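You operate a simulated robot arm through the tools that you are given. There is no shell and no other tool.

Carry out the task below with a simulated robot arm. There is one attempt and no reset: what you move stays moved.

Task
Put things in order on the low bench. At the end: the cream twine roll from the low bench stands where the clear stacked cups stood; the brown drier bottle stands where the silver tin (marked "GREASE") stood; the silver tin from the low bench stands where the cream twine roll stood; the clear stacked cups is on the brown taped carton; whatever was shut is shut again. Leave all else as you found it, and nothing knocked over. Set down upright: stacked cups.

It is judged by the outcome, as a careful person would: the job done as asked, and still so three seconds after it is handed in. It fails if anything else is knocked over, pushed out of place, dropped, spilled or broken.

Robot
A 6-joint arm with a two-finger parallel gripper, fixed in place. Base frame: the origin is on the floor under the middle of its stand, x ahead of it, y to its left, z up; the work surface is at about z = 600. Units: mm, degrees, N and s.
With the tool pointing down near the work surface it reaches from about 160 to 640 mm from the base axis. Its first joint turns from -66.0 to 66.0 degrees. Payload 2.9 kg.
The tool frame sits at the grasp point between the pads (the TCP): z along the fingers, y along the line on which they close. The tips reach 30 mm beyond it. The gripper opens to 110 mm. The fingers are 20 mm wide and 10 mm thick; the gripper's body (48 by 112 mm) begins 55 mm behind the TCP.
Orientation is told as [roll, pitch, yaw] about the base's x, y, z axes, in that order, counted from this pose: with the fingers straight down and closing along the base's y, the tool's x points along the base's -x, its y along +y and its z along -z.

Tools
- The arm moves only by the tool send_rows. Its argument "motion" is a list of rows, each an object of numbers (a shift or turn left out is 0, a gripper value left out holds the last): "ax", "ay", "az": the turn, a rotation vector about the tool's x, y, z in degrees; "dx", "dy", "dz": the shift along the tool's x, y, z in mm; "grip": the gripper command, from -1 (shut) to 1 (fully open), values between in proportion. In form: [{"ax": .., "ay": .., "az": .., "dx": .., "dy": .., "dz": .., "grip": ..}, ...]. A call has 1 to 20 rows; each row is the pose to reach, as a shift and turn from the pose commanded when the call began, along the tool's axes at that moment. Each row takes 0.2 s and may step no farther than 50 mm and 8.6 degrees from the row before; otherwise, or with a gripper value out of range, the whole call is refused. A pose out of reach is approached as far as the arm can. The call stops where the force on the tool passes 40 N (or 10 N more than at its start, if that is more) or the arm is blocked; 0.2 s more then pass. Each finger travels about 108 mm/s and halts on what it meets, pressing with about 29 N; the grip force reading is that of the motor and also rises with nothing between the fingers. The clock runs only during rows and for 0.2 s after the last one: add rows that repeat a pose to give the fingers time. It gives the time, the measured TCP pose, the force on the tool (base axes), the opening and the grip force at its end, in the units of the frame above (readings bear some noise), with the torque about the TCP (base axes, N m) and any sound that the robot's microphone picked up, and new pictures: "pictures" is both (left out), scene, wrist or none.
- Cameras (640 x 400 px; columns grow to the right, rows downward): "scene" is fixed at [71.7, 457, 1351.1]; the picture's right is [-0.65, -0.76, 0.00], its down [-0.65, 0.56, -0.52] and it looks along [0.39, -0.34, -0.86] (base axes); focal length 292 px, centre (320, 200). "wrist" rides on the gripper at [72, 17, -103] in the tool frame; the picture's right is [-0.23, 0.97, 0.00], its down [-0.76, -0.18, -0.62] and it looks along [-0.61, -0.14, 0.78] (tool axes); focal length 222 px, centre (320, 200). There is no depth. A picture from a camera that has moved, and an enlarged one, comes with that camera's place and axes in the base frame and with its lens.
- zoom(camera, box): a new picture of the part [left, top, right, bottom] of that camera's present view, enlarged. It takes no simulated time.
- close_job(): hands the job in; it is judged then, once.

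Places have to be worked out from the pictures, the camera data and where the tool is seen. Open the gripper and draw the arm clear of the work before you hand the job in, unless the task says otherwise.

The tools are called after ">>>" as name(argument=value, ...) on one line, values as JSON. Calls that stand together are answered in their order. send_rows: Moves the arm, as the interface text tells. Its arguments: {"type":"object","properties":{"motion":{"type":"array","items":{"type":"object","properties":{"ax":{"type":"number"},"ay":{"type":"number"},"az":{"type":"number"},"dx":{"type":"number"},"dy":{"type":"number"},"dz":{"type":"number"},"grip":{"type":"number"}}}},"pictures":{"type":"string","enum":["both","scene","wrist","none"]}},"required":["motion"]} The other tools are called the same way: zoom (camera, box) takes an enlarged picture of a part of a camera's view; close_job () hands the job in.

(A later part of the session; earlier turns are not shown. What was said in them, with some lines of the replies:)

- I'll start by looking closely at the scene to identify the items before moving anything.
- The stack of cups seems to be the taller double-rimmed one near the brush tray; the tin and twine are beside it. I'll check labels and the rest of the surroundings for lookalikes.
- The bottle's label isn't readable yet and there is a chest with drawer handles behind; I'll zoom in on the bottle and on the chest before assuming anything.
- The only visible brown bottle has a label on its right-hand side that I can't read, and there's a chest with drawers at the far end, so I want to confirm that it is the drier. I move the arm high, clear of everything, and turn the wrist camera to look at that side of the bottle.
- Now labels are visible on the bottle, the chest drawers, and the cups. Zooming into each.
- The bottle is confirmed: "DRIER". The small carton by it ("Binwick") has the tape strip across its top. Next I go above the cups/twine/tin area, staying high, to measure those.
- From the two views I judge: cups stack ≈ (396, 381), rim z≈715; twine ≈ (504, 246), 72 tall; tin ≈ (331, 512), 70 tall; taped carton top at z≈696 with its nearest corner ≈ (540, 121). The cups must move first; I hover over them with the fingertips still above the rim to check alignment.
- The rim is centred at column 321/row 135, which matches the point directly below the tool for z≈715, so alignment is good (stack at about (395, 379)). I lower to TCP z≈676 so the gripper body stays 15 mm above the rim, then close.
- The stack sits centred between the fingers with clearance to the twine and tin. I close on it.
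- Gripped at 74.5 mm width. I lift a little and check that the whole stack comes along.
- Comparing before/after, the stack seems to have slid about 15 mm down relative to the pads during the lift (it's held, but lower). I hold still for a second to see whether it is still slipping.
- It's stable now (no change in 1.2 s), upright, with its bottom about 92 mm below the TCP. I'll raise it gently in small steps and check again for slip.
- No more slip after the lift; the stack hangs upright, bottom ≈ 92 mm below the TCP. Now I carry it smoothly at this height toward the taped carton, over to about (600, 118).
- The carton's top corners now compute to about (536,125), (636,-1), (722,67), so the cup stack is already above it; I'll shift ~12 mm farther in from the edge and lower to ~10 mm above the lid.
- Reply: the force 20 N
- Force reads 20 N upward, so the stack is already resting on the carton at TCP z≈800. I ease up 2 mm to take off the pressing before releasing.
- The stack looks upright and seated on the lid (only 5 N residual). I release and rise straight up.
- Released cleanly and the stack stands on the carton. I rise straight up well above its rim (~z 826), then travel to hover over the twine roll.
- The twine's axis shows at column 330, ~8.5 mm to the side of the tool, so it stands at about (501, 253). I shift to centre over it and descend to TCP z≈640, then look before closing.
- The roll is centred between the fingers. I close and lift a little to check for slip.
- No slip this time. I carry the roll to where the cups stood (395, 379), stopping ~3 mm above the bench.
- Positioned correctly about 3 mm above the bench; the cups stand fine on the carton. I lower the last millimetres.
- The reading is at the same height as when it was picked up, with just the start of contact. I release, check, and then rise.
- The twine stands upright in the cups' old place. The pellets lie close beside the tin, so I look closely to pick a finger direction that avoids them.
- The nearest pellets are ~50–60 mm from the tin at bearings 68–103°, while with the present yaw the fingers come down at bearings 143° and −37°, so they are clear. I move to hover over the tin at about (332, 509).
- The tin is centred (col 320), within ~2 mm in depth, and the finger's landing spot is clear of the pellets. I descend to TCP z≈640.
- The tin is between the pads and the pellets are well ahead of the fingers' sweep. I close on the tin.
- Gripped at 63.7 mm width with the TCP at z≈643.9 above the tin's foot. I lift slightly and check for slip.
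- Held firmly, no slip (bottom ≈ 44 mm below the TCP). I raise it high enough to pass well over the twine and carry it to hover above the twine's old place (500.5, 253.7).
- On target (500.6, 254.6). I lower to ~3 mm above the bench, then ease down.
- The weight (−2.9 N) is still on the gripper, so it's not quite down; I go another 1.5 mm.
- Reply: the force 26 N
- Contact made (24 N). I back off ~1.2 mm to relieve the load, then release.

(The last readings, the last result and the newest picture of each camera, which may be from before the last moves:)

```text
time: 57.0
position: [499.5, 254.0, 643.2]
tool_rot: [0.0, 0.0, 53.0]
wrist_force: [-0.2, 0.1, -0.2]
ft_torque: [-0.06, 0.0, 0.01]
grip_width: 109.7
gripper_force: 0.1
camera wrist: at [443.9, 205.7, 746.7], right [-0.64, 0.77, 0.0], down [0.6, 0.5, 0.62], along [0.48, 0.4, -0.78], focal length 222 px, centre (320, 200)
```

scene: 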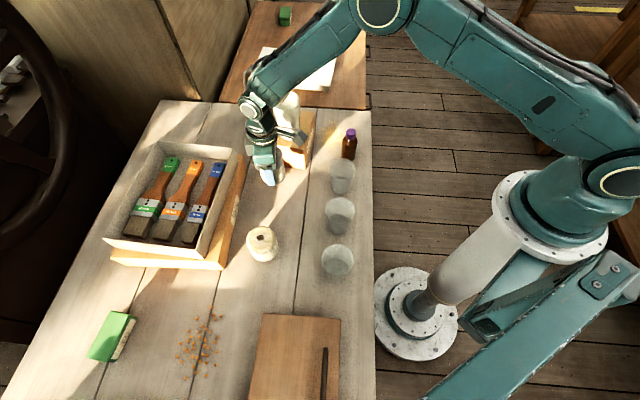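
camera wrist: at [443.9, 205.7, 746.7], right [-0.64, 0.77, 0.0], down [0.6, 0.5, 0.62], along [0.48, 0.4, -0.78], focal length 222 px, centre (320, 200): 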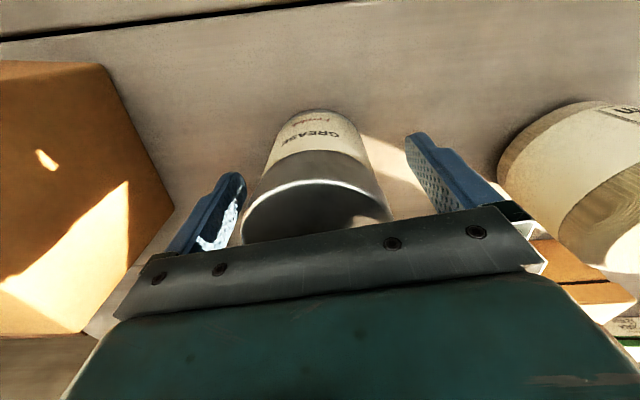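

The tin stands free. I rise straight up, then travel high to above the bottle at about (487, −15), turning to yaw −20 so the fingers come down clear of the "Konrad" cup, and pre-shape the gripper to ~80 mm.

>>> send_rows(motion=[{"dz": -20, "grip": 1}, {"dz": -60}, {"dz": -105}, {"dz": -150}, {"dz": -185}, {"dx": 9, "dy": -6.2, "dz": -187, "az": 4}, {"dx": 27, "dy": -18.5, "dz": -187, "az": 10, "grip": 0.4545}, {"dx": 48, "dy": -32.8, "dz": -187, "az": 17}, {"dx": 70, "dy": -47.8, "dz": -187, "az": 24}, {"dx": 92, "dy": -62.9, "dz": -187, "az": 31}, {"dx": 114, "dy": -77.9, "dz": -187, "az": 38}, {"dx": 136, "dy": -92.9, "dz": -187, "az": 45}, {"dx": 158, "dy": -108, "dz": -187, "az": 52}, {"dx": 180, "dy": -123, "dz": -187, "az": 59}, {"dx": 200, "dy": -136.7, "dz": -187, "az": 65}, {"dx": 215, "dy": -146.9, "dz": -187, "az": 70}, {"dx": 222.3, "dy": -151.9, "dz": -187, "az": 73}, {"dx": 222.3, "dy": -151.9, "dz": -187, "az": 73}], pictures="both")

>>> zoom(camera="wrist", box=[200, 20, 440, 200])

>>> zoom(camera="scene", box=[220, 80, 380, 280])

```text
time: 60.8
position: [487.9, -16.2, 829.0]
tool_rot: [0.0, 0.0, -20.1]
wrist_force: [0.0, 1.0, -0.1]
ft_torque: [0.02, -0.01, 0.02]
grip_width: 80.0
gripper_force: 0.0
camera wrist: at [427.2, 25.2, 932.8], right [0.55, 0.84, 0.0], down [0.65, -0.43, 0.62], along [0.52, -0.34, -0.78], focal length 222 px, centre (320, 200)
```

scene: 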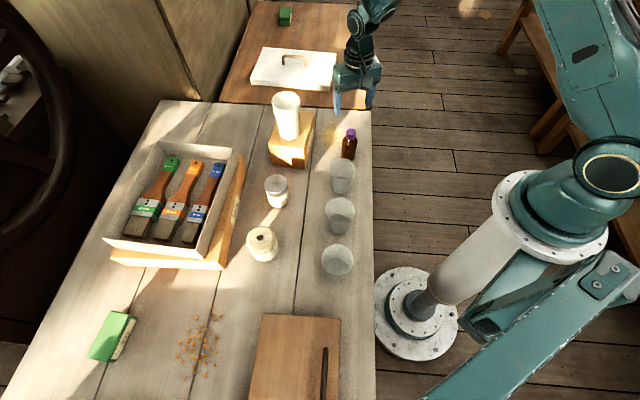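
wrist: 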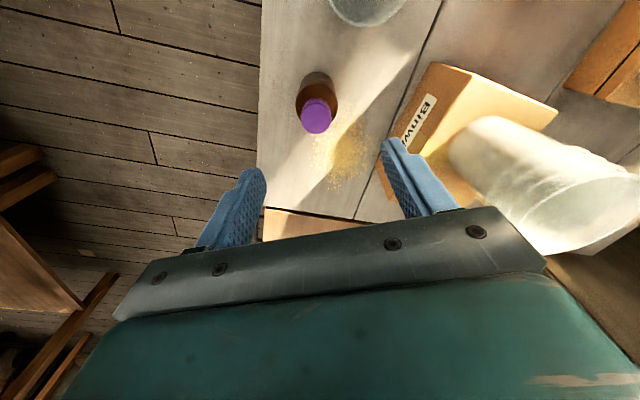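

```text
2.22 times, centred on (320, 110) of wrist
camera zoom: at [427.2, 25.2, 932.8], right [0.55, 0.84, 0.0], down [0.65, -0.43, 0.62], along [0.52, -0.34, -0.78], focal length 494 px, centre (320, 400)
```

zoom: 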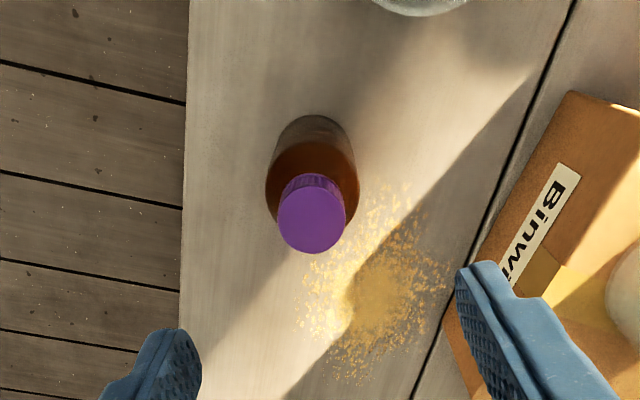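

```text
2.00 times, centred on (300, 180) of scene
camera zoom: at [71.7, 456.9, 1351.1], right [-0.65, -0.76, 0.0], down [-0.65, 0.56, -0.52], along [0.39, -0.34, -0.86], focal length 584 px, centre (360, 240)
```

zoom: 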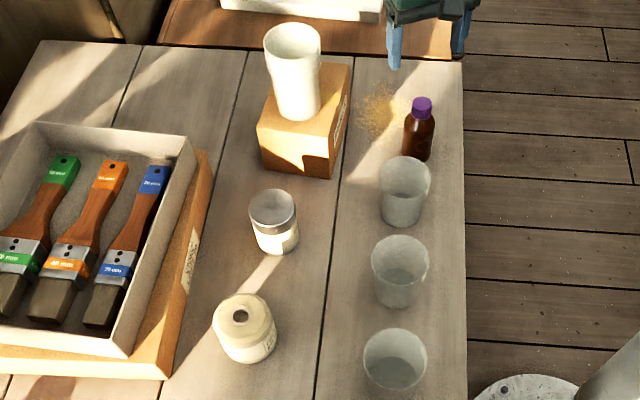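

The tin, twine and cups all stand as intended in the scene. The bottle's cap is at column 316, i.e. ~4 mm to one side; I correct this and descend to TCP z≈668 (gripper body stays ~13 mm above the cap).

>>> send_rows(motion=[{"dx": 0.9, "dy": -3.9}, {"dx": 0.9, "dy": -3.9, "dz": 30}, {"dx": 0.9, "dy": -3.9, "dz": 60}, {"dx": 0.9, "dy": -3.9, "dz": 85}, {"dx": 0.9, "dy": -3.9, "dz": 105}, {"dx": 0.9, "dy": -3.9, "dz": 125}, {"dx": 0.9, "dy": -3.9, "dz": 143}, {"dx": 0.9, "dy": -3.9, "dz": 156}, {"dx": 0.9, "dy": -3.9, "dz": 160}, {"dx": 0.9, "dy": -3.9, "dz": 160}], pictures="both")

>>> zoom(camera="wrist", box=[180, 40, 460, 240])

>>> zoom(camera="scene", box=[290, 80, 400, 200])

```text
time: 63.0
position: [486.1, -18.3, 668.9]
tool_rot: [0.0, 0.0, -20.0]
wrist_force: [0.8, 0.7, 0.3]
ft_torque: [-0.01, -0.01, -0.03]
grip_width: 79.8
gripper_force: 0.0
camera wrist: at [425.0, 21.8, 772.6], right [0.55, 0.84, 0.0], down [0.65, -0.43, 0.62], along [0.52, -0.34, -0.78], focal length 222 px, centre (320, 200)
```

scene: 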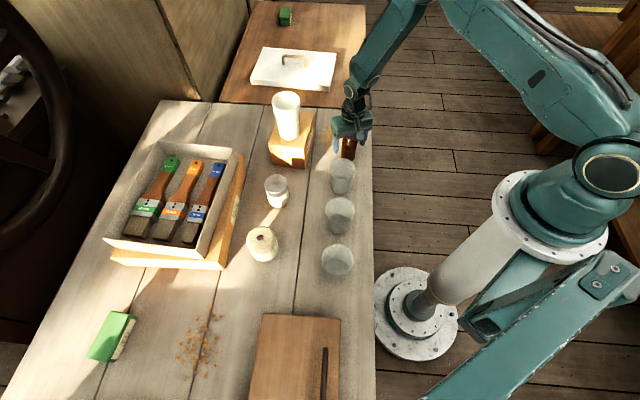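
wrist: 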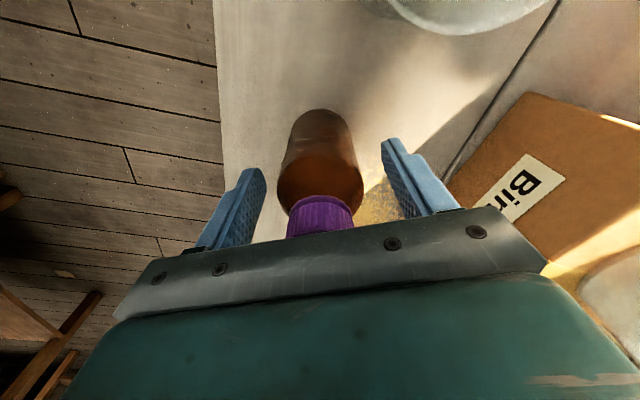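

```text
2.00 times, centred on (320, 140) of wrist
camera zoom: at [425.0, 21.8, 772.6], right [0.55, 0.84, 0.0], down [0.65, -0.43, 0.62], along [0.52, -0.34, -0.78], focal length 444 px, centre (320, 320)
```

zoom: 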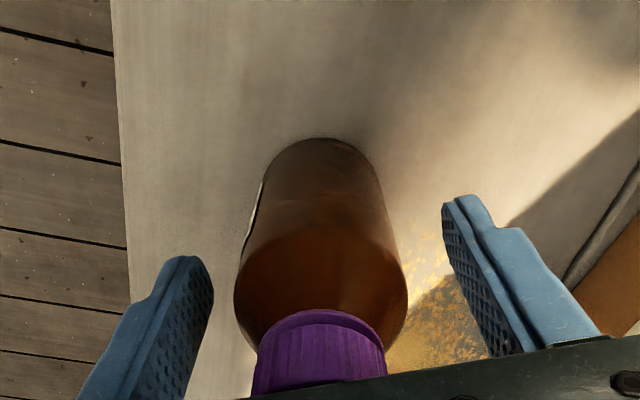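

```text
3.33 times, centred on (345, 140) of scene
camera zoom: at [71.7, 457.0, 1351.1], right [-0.65, -0.76, 0.0], down [-0.65, 0.56, -0.52], along [0.39, -0.34, -0.86], focal length 972 px, centre (237, 400)
```

zoom: 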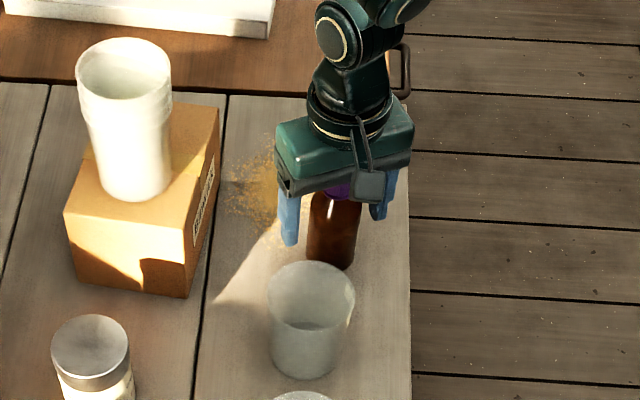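

The bottle is centred; its shoulder is level with the TCP. I go 4 mm lower for a better hold on the straight body (cap clearance ~10 mm), then close gently.

>>> send_rows(motion=[{"dz": 2}, {"dz": 4}, {"dz": 4}, {"dz": 4, "grip": 0.1}, {"dz": 4, "grip": -0.2}, {"dz": 4, "grip": -1}, {"dz": 4, "grip": -1}, {"dz": 4, "grip": -1}], pictures="wrist")

>>> send_rows(motion=[{"dz": -4}, {"dz": -10}, {"dz": -18}, {"dz": -28}, {"dz": -40}, {"dz": -40}, {"dz": -40}], pictures="both")

```text
time: 64.8
position: [484.9, -18.7, 665.6]
tool_rot: [-0.1, 0.0, -20.1]
wrist_force: [1.3, 0.6, -0.4]
ft_torque: [0.04, -0.01, -0.01]
grip_width: 46.6
gripper_force: 29.2
camera wrist: at [424.5, 22.1, 769.6], right [0.55, 0.84, 0.0], down [0.65, -0.43, 0.62], along [0.52, -0.34, -0.78], focal length 222 px, centre (320, 200)
```

wrist: 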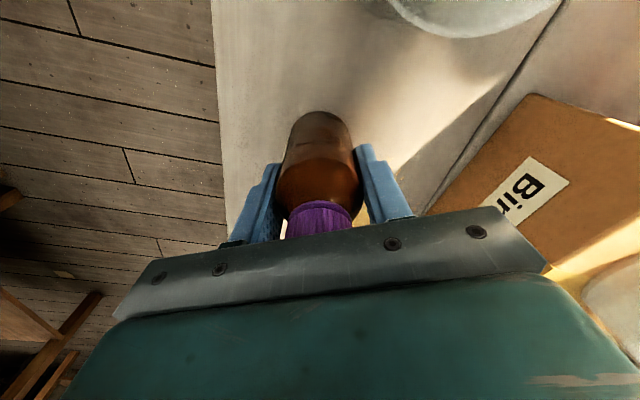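

```text
time: 66.4
position: [485.2, -20.3, 705.3]
tool_rot: [0.0, 0.1, -20.0]
wrist_force: [0.2, -0.1, -2.0]
ft_torque: [-0.01, 0.0, 0.01]
grip_width: 46.8
gripper_force: 29.0
camera wrist: at [424.0, 21.4, 809.5], right [0.55, 0.84, 0.0], down [0.66, -0.43, 0.62], along [0.52, -0.34, -0.78], focal length 222 px, centre (320, 200)
```

scene: 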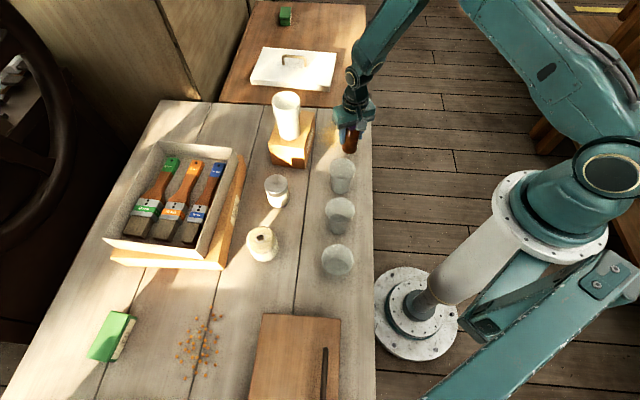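
wrist: 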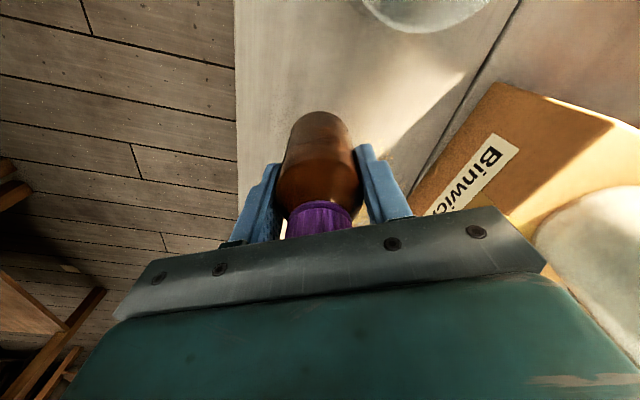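

The bottle is held firmly without slip (bottom ≈ 65.6 mm below the TCP). I lift it high above the cups and start carrying it toward the tin's old place, turning the yaw gradually.

>>> send_rows(motion=[{"dz": -10}, {"dz": -32}, {"dz": -60}, {"dz": -88}, {"dz": -112}, {"dz": -123}, {"dx": 4.9, "dy": 6.6, "az": -1.1, "dz": -125}, {"dx": 14.6, "dy": 19.9, "az": -3.3, "dz": -125}, {"dx": 27.6, "dy": 37.6, "az": -6.2, "dz": -125}, {"dx": 42.3, "dy": 57.5, "az": -9.5, "dz": -125}, {"dx": 56.9, "dy": 77.4, "az": -12.8, "dz": -125}, {"dx": 71.5, "dy": 97.4, "az": -16.1, "dz": -125}, {"dx": 86.2, "dy": 117.3, "az": -19.3, "dz": -125}, {"dx": 100.8, "dy": 137.2, "az": -22.6, "dz": -125}, {"dx": 115.4, "dy": 157.1, "az": -25.9, "dz": -125}, {"dx": 128.4, "dy": 174.8, "az": -28.8, "dz": -125}, {"dx": 139.8, "dy": 190.3, "az": -31.4, "dz": -125}, {"dx": 146.3, "dy": 199.1, "az": -32.9, "dz": -125}, {"dx": 146.3, "dy": 199.1, "az": -32.9, "dz": -125}], pictures="both")

```text
time: 70.4
position: [417.1, 219.2, 830.7]
tool_rot: [-0.1, 0.1, 12.8]
wrist_force: [0.3, -0.2, -2.0]
ft_torque: [-0.01, 0.0, 0.01]
grip_width: 46.5
gripper_force: 28.9
camera wrist: at [344.6, 219.7, 934.6], right [0.0, 1.0, 0.0], down [0.78, 0.0, 0.62], along [0.62, 0.0, -0.78], focal length 222 px, centre (320, 200)
```

scene: 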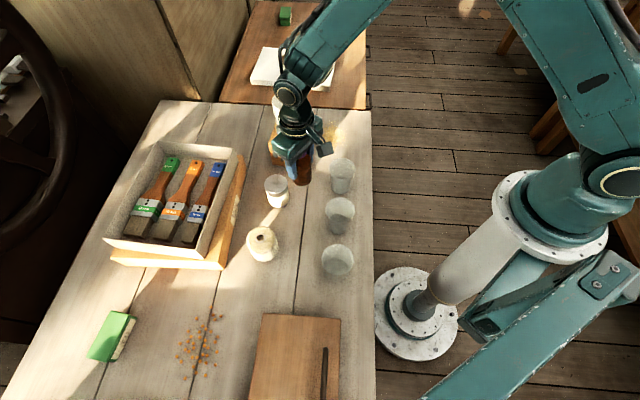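
wrist: 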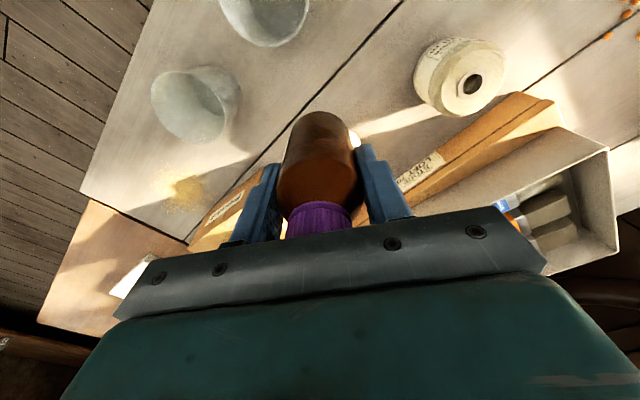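

Steady, no slip. I continue to above the tin's old place (331, 507.5) with yaw 53.

>>> send_rows(motion=[{"dx": 0.5, "dy": 7.5, "az": -1}, {"dx": 1.5, "dy": 24.1, "az": -3.2}, {"dx": 3, "dy": 48.1, "az": -6.4}, {"dx": 4.7, "dy": 75.2, "az": -10}, {"dx": 6.4, "dy": 102.3, "az": -13.6}, {"dx": 8.1, "dy": 129.3, "az": -17.2}, {"dx": 9.8, "dy": 156.4, "az": -20.9}, {"dx": 11.5, "dy": 183.5, "az": -24.5}, {"dx": 13.2, "dy": 210.6, "az": -28.1}, {"dx": 14.9, "dy": 237.6, "az": -31.7}, {"dx": 16.4, "dy": 261.7, "az": -34.9}, {"dx": 17.7, "dy": 282.8, "az": -37.7}, {"dx": 18.5, "dy": 296.3, "az": -39.5}, {"dx": 18.8, "dy": 300.8, "az": -40.1}, {"dx": 18.8, "dy": 300.8, "az": -40.1}], pictures="both")

>>> zoom(camera="wrist", box=[220, 30, 480, 220])

```text
time: 73.6
position: [331.3, 508.2, 831.3]
tool_rot: [-0.1, 0.0, 53.1]
wrist_force: [-0.8, 0.7, -2.4]
ft_torque: [0.0, -0.03, -0.02]
grip_width: 46.9
gripper_force: 29.4
camera wrist: at [275.4, 460.9, 935.0], right [-0.64, 0.77, 0.0], down [0.6, 0.5, 0.62], along [0.48, 0.4, -0.78], focal length 222 px, centre (320, 200)
```

scene: 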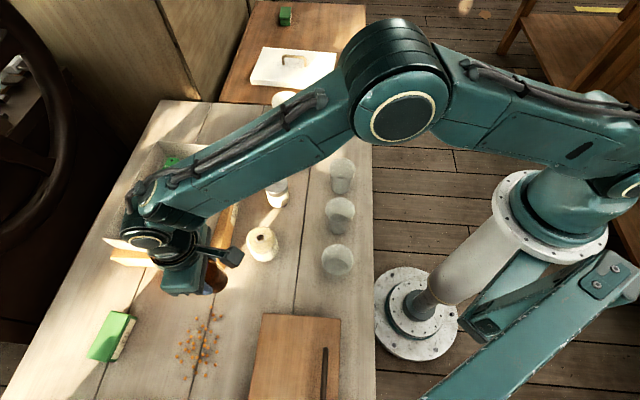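
wrist: 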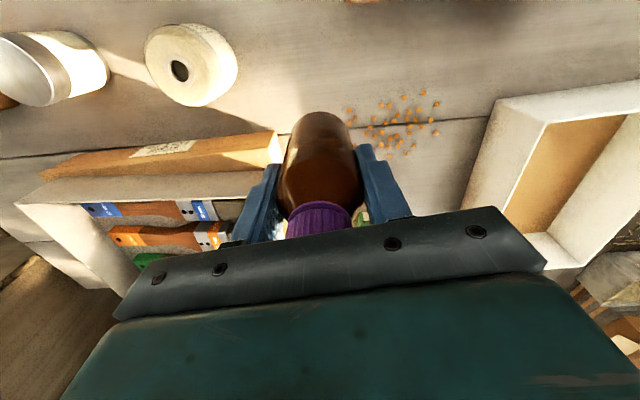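

```text
2.11 times, centred on (350, 125) of wrist
camera zoom: at [275.4, 460.9, 935.0], right [-0.64, 0.77, 0.0], down [0.6, 0.5, 0.62], along [0.48, 0.4, -0.78], focal length 468 px, centre (257, 358)
```

zoom: 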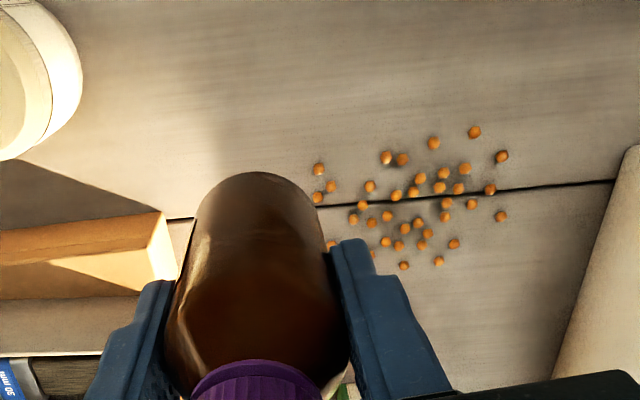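

The spot is free; the nearest pellet is ~50 mm from the bottle's axis and well ahead of the fingers. I lower the bottle to ~3 mm above the bench.

>>> send_rows(motion=[{"dz": 12}, {"dz": 34}, {"dz": 58}, {"dz": 82}, {"dz": 106}, {"dz": 128}, {"dz": 146}, {"dz": 157}, {"dz": 162}, {"dz": 162}], pictures="both")

>>> zoom(camera="scene", box=[160, 240, 288, 340])

```text
time: 75.8
position: [329.7, 508.0, 670.2]
tool_rot: [0.0, 0.0, 53.0]
wrist_force: [0.1, 0.4, -1.7]
ft_torque: [0.01, 0.0, 0.0]
grip_width: 46.3
gripper_force: 28.9
camera wrist: at [274.9, 460.7, 773.4], right [-0.64, 0.77, 0.0], down [0.6, 0.5, 0.62], along [0.48, 0.4, -0.78], focal length 222 px, centre (320, 200)
```

scene: 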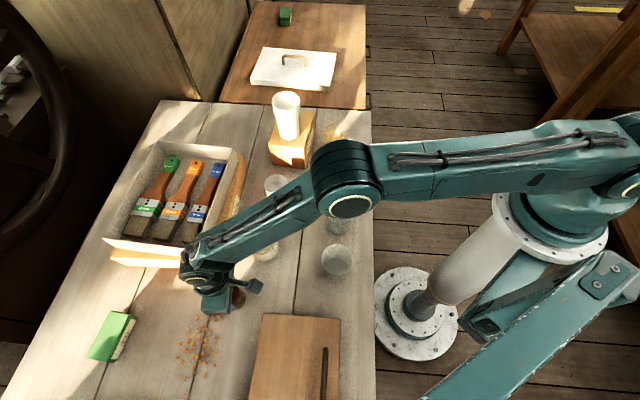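
wrist: 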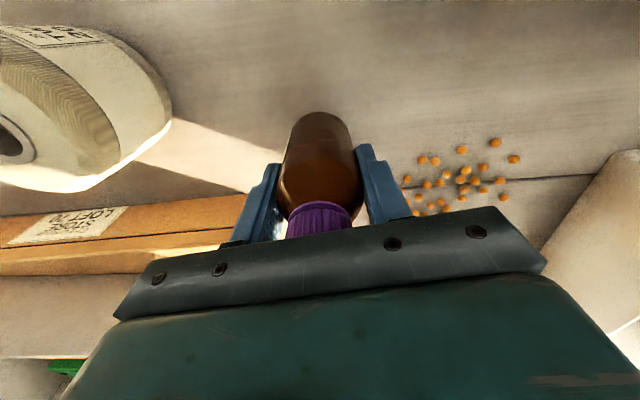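

```text
4.00 times, centred on (224, 290) of scene
camera zoom: at [71.7, 457.0, 1351.1], right [-0.65, -0.76, 0.0], down [-0.65, 0.56, -0.52], along [0.39, -0.34, -0.86], focal length 1167 px, centre (704, -160)
```

zoom: 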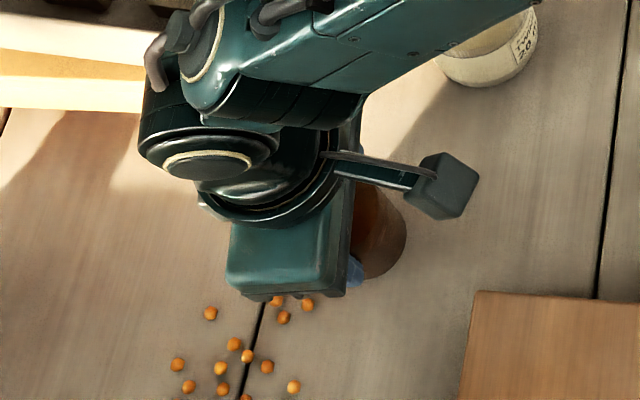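

About 4–5 mm to go. I lower in small steps and watch the force.

>>> send_rows(motion=[{"dz": 1}, {"dz": 2}, {"dz": 3}, {"dz": 3}], pictures="none")

>>> send_rows(motion=[{"dz": 0.5}, {"dz": 1}, {"dz": 1}], pictures="none")

```text
time: 76.8
position: [330.5, 508.2, 667.2]
tool_rot: [0.0, 0.0, 53.0]
wrist_force: [-0.1, 0.8, -1.7]
ft_torque: [0.01, -0.01, -0.02]
grip_width: 46.4
gripper_force: 29.0
```

```text
time: 77.6
position: [327.7, 508.4, 667.0]
tool_rot: [-0.1, 0.0, 52.9]
wrist_force: [0.3, 0.2, 0.2]
ft_torque: [-0.02, 0.0, 0.0]
grip_width: 46.5
gripper_force: 29.1
```

The weight is now carried by the bench (force back to ~0). Half a millimetre more, then release to ~80 mm opening.

>>> send_rows(motion=[{"dz": 0.5}, {"dz": 0.5}, {"dz": 0.5}], pictures="none")

>>> send_rows(motion=[{"grip": 0}, {"grip": 0.25}, {"grip": 0.45}, {"grip": 0.45}], pictures="wrist")

```text
time: 78.4
position: [328.9, 507.9, 665.4]
tool_rot: [0.0, -0.2, 52.9]
wrist_force: [-0.7, -4.9, 13.4]
ft_torque: [-0.35, 0.14, -0.01]
grip_width: 46.6
gripper_force: 29.1
```

```text
time: 79.4
position: [329.2, 509.5, 666.4]
tool_rot: [0.0, 0.0, 53.0]
wrist_force: [-0.2, -0.4, -0.7]
ft_torque: [-0.04, -0.01, 0.0]
grip_width: 80.0
gripper_force: 0.0
camera wrist: at [273.8, 460.5, 768.6], right [-0.64, 0.77, 0.0], down [0.6, 0.5, 0.62], along [0.48, 0.4, -0.78], focal length 222 px, centre (320, 200)
```

wrist: 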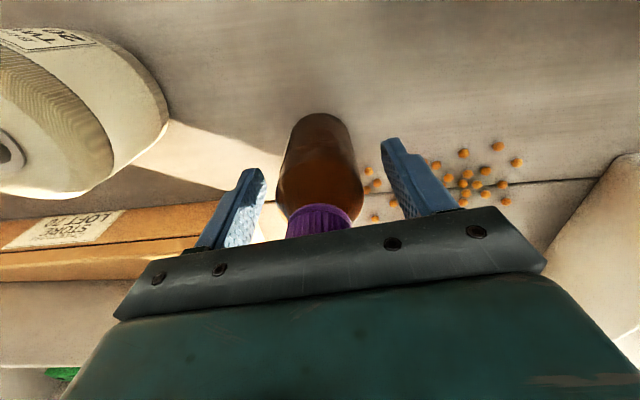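

The bottle stands free between the fingers. I rise straight up and then withdraw toward the start area for a final inspection.

>>> send_rows(motion=[{"dz": -10}, {"dz": -30}, {"dz": -60}, {"dz": -95}, {"dz": -130}, {"dz": -165}, {"dz": -200}, {"dz": -200}], pictures="both")

>>> zoom(camera="wrist", box=[220, 20, 460, 180])

```text
time: 81.2
position: [331.1, 508.1, 866.5]
tool_rot: [0.0, 0.0, 53.0]
wrist_force: [0.1, -1.0, -0.8]
ft_torque: [-0.01, -0.01, 0.0]
grip_width: 79.9
gripper_force: 0.0
camera wrist: at [275.9, 460.8, 969.7], right [-0.64, 0.77, 0.0], down [0.6, 0.5, 0.62], along [0.48, 0.4, -0.78], focal length 222 px, centre (320, 200)
```

scene: 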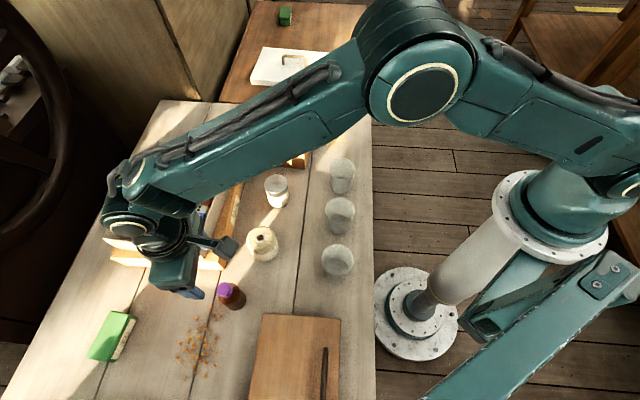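
wrist: 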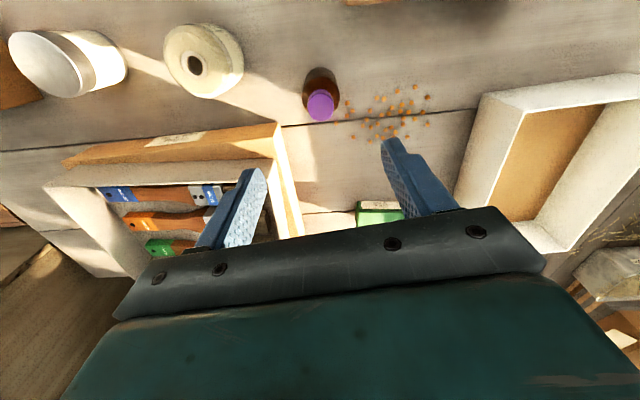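

```text
2.50 times, centred on (340, 100) of wrist
camera zoom: at [275.9, 460.8, 969.7], right [-0.64, 0.77, 0.0], down [0.6, 0.5, 0.62], along [0.48, 0.4, -0.78], focal length 555 px, centre (270, 450)
```

zoom: 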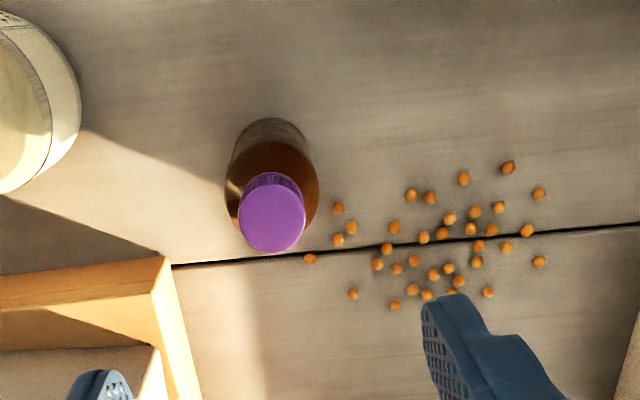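

The bottle stands upright in the tin's old place, pellets undisturbed. I draw the arm away, high and clear, and open the gripper for a full final look.

>>> send_rows(motion=[{"dx": 14, "dy": -12.6, "dz": -20, "az": 1.7, "grip": 1}, {"dx": 42, "dy": -37.7, "dz": -40, "az": 5.2}, {"dx": 70, "dy": -62.9, "dz": -60, "az": 8.7}, {"dx": 98, "dy": -88, "dz": -80, "az": 12.2}, {"dx": 127, "dy": -114, "dz": -100, "az": 15.8}, {"dx": 156, "dy": -140, "dz": -113, "az": 19.4}, {"dx": 186, "dy": -167, "dz": -113, "az": 23.1}, {"dx": 217, "dy": -195, "dz": -113, "az": 27}, {"dx": 248, "dy": -222.7, "dz": -113, "az": 30.9}, {"dx": 280, "dy": -251.5, "dz": -113, "az": 34.9}, {"dx": 312, "dy": -280, "dz": -113, "az": 38.9}, {"dx": 344, "dy": -309, "dz": -113, "az": 42.9}, {"dx": 374, "dy": -336, "dz": -113, "az": 46.7}, {"dx": 402, "dy": -361, "dz": -113, "az": 50.2}, {"dx": 418, "dy": -375.5, "dz": -113, "az": 52.2}, {"dx": 424.1, "dy": -380.9, "dz": -113, "az": 53}, {"dx": 424.1, "dy": -380.9, "dz": -113, "az": 53}], pictures="both")

>>> zoom(camera="scene", box=[200, 80, 400, 205])

>>> zoom(camera="scene", box=[180, 190, 380, 315])

>>> zoom(camera="scene", box=[60, 260, 380, 400])

```text
time: 84.8
position: [378.9, -60.2, 977.1]
tool_rot: [0.0, 0.0, -0.1]
wrist_force: [0.3, 0.0, -0.5]
ft_torque: [0.01, -0.01, 0.01]
grip_width: 110.0
gripper_force: 0.1
camera wrist: at [308.0, -44.3, 1081.1], right [0.23, 0.97, 0.0], down [0.76, -0.18, 0.62], along [0.61, -0.14, -0.78], focal length 222 px, centre (320, 200)
```

scene: 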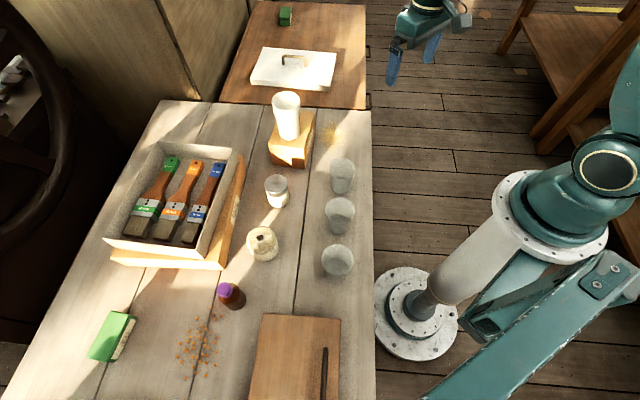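
wrist: 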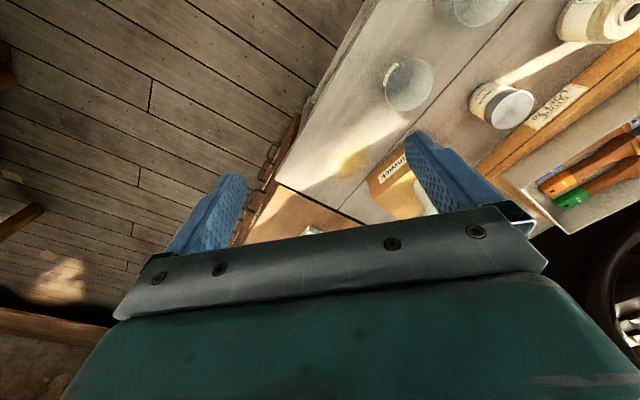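

```text
3.20 times, centred on (300, 142) of scene
camera zoom: at [71.7, 456.9, 1351.1], right [-0.65, -0.76, 0.0], down [-0.65, 0.56, -0.52], along [0.39, -0.34, -0.86], focal length 934 px, centre (384, 384)
```

zoom: 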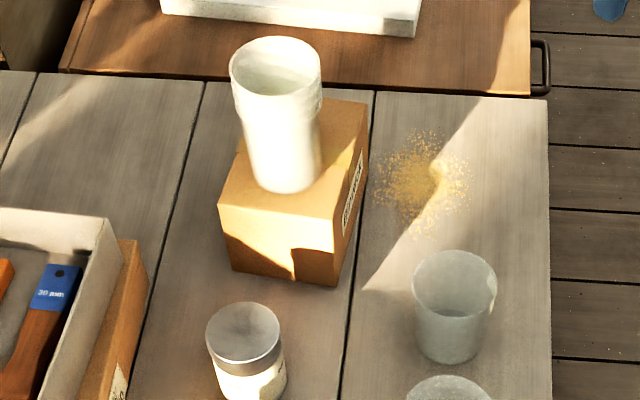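

```text
3.20 times, centred on (280, 252) of scene
camera zoom: at [71.7, 456.9, 1351.1], right [-0.65, -0.76, 0.0], down [-0.65, 0.56, -0.52], along [0.39, -0.34, -0.86], focal length 934 px, centre (448, 32)
```

zoom: 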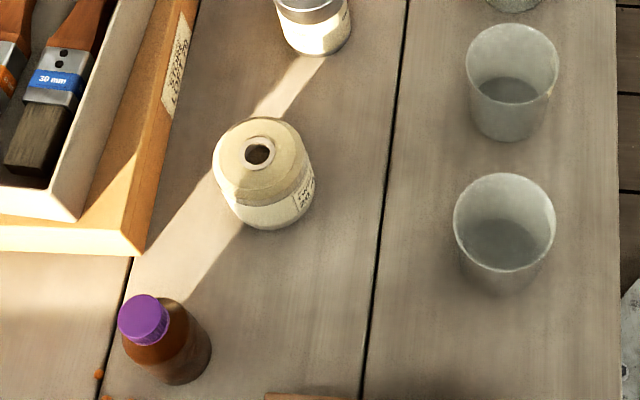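

```text
2.00 times, centred on (220, 330) of scene
camera zoom: at [71.7, 456.9, 1351.1], right [-0.65, -0.76, 0.0], down [-0.65, 0.56, -0.52], along [0.39, -0.34, -0.86], focal length 584 px, centre (520, -60)
```

zoom: 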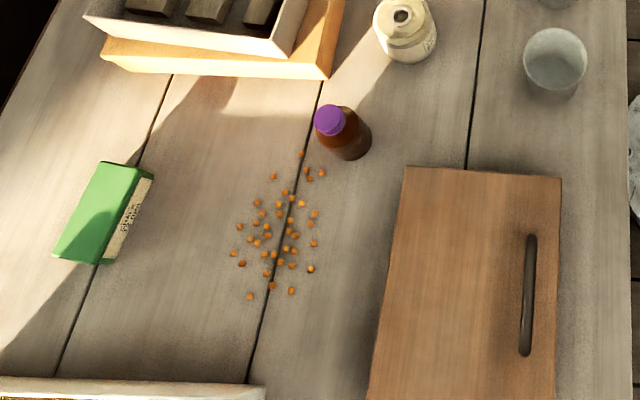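

The final pictures show everything in its place. The cup stack is upright on the taped carton, which hasn't moved. The twine is where the cups stood, the GREASE tin is where the twine stood, and the DRIER bottle is where the tin stood. The pellets, the single cups, the cutting board, the brush tray and the chest look unchanged, and nothing was opened. The gripper is open and the arm is clear, so I hand the job in.

>>> close_job()

```text
The job is handed in.
```

The low bench is in order and the job is handed in. I checked the final pictures just before handing in, not afterwards.

- **Stacked cups:** upright on the brown taped carton, a little off its centre. They slid about 15 mm in the gripper when first lifted, then held.
- **Twine roll:** standing where the stacked cups stood.
- **Silver tin:** the "GREASE" tin stands where the twine roll stood.
- **Brown bottle:** I read its "DRIER" label before moving it. It stands where the tin stood.

I opened nothing, so there was nothing to shut again. The pellets by the bottle, the single cups, the brush tray, the cutting board and the chest look as they did at the start. Nothing was knocked over. The gripper is open and the arm is drawn clear.
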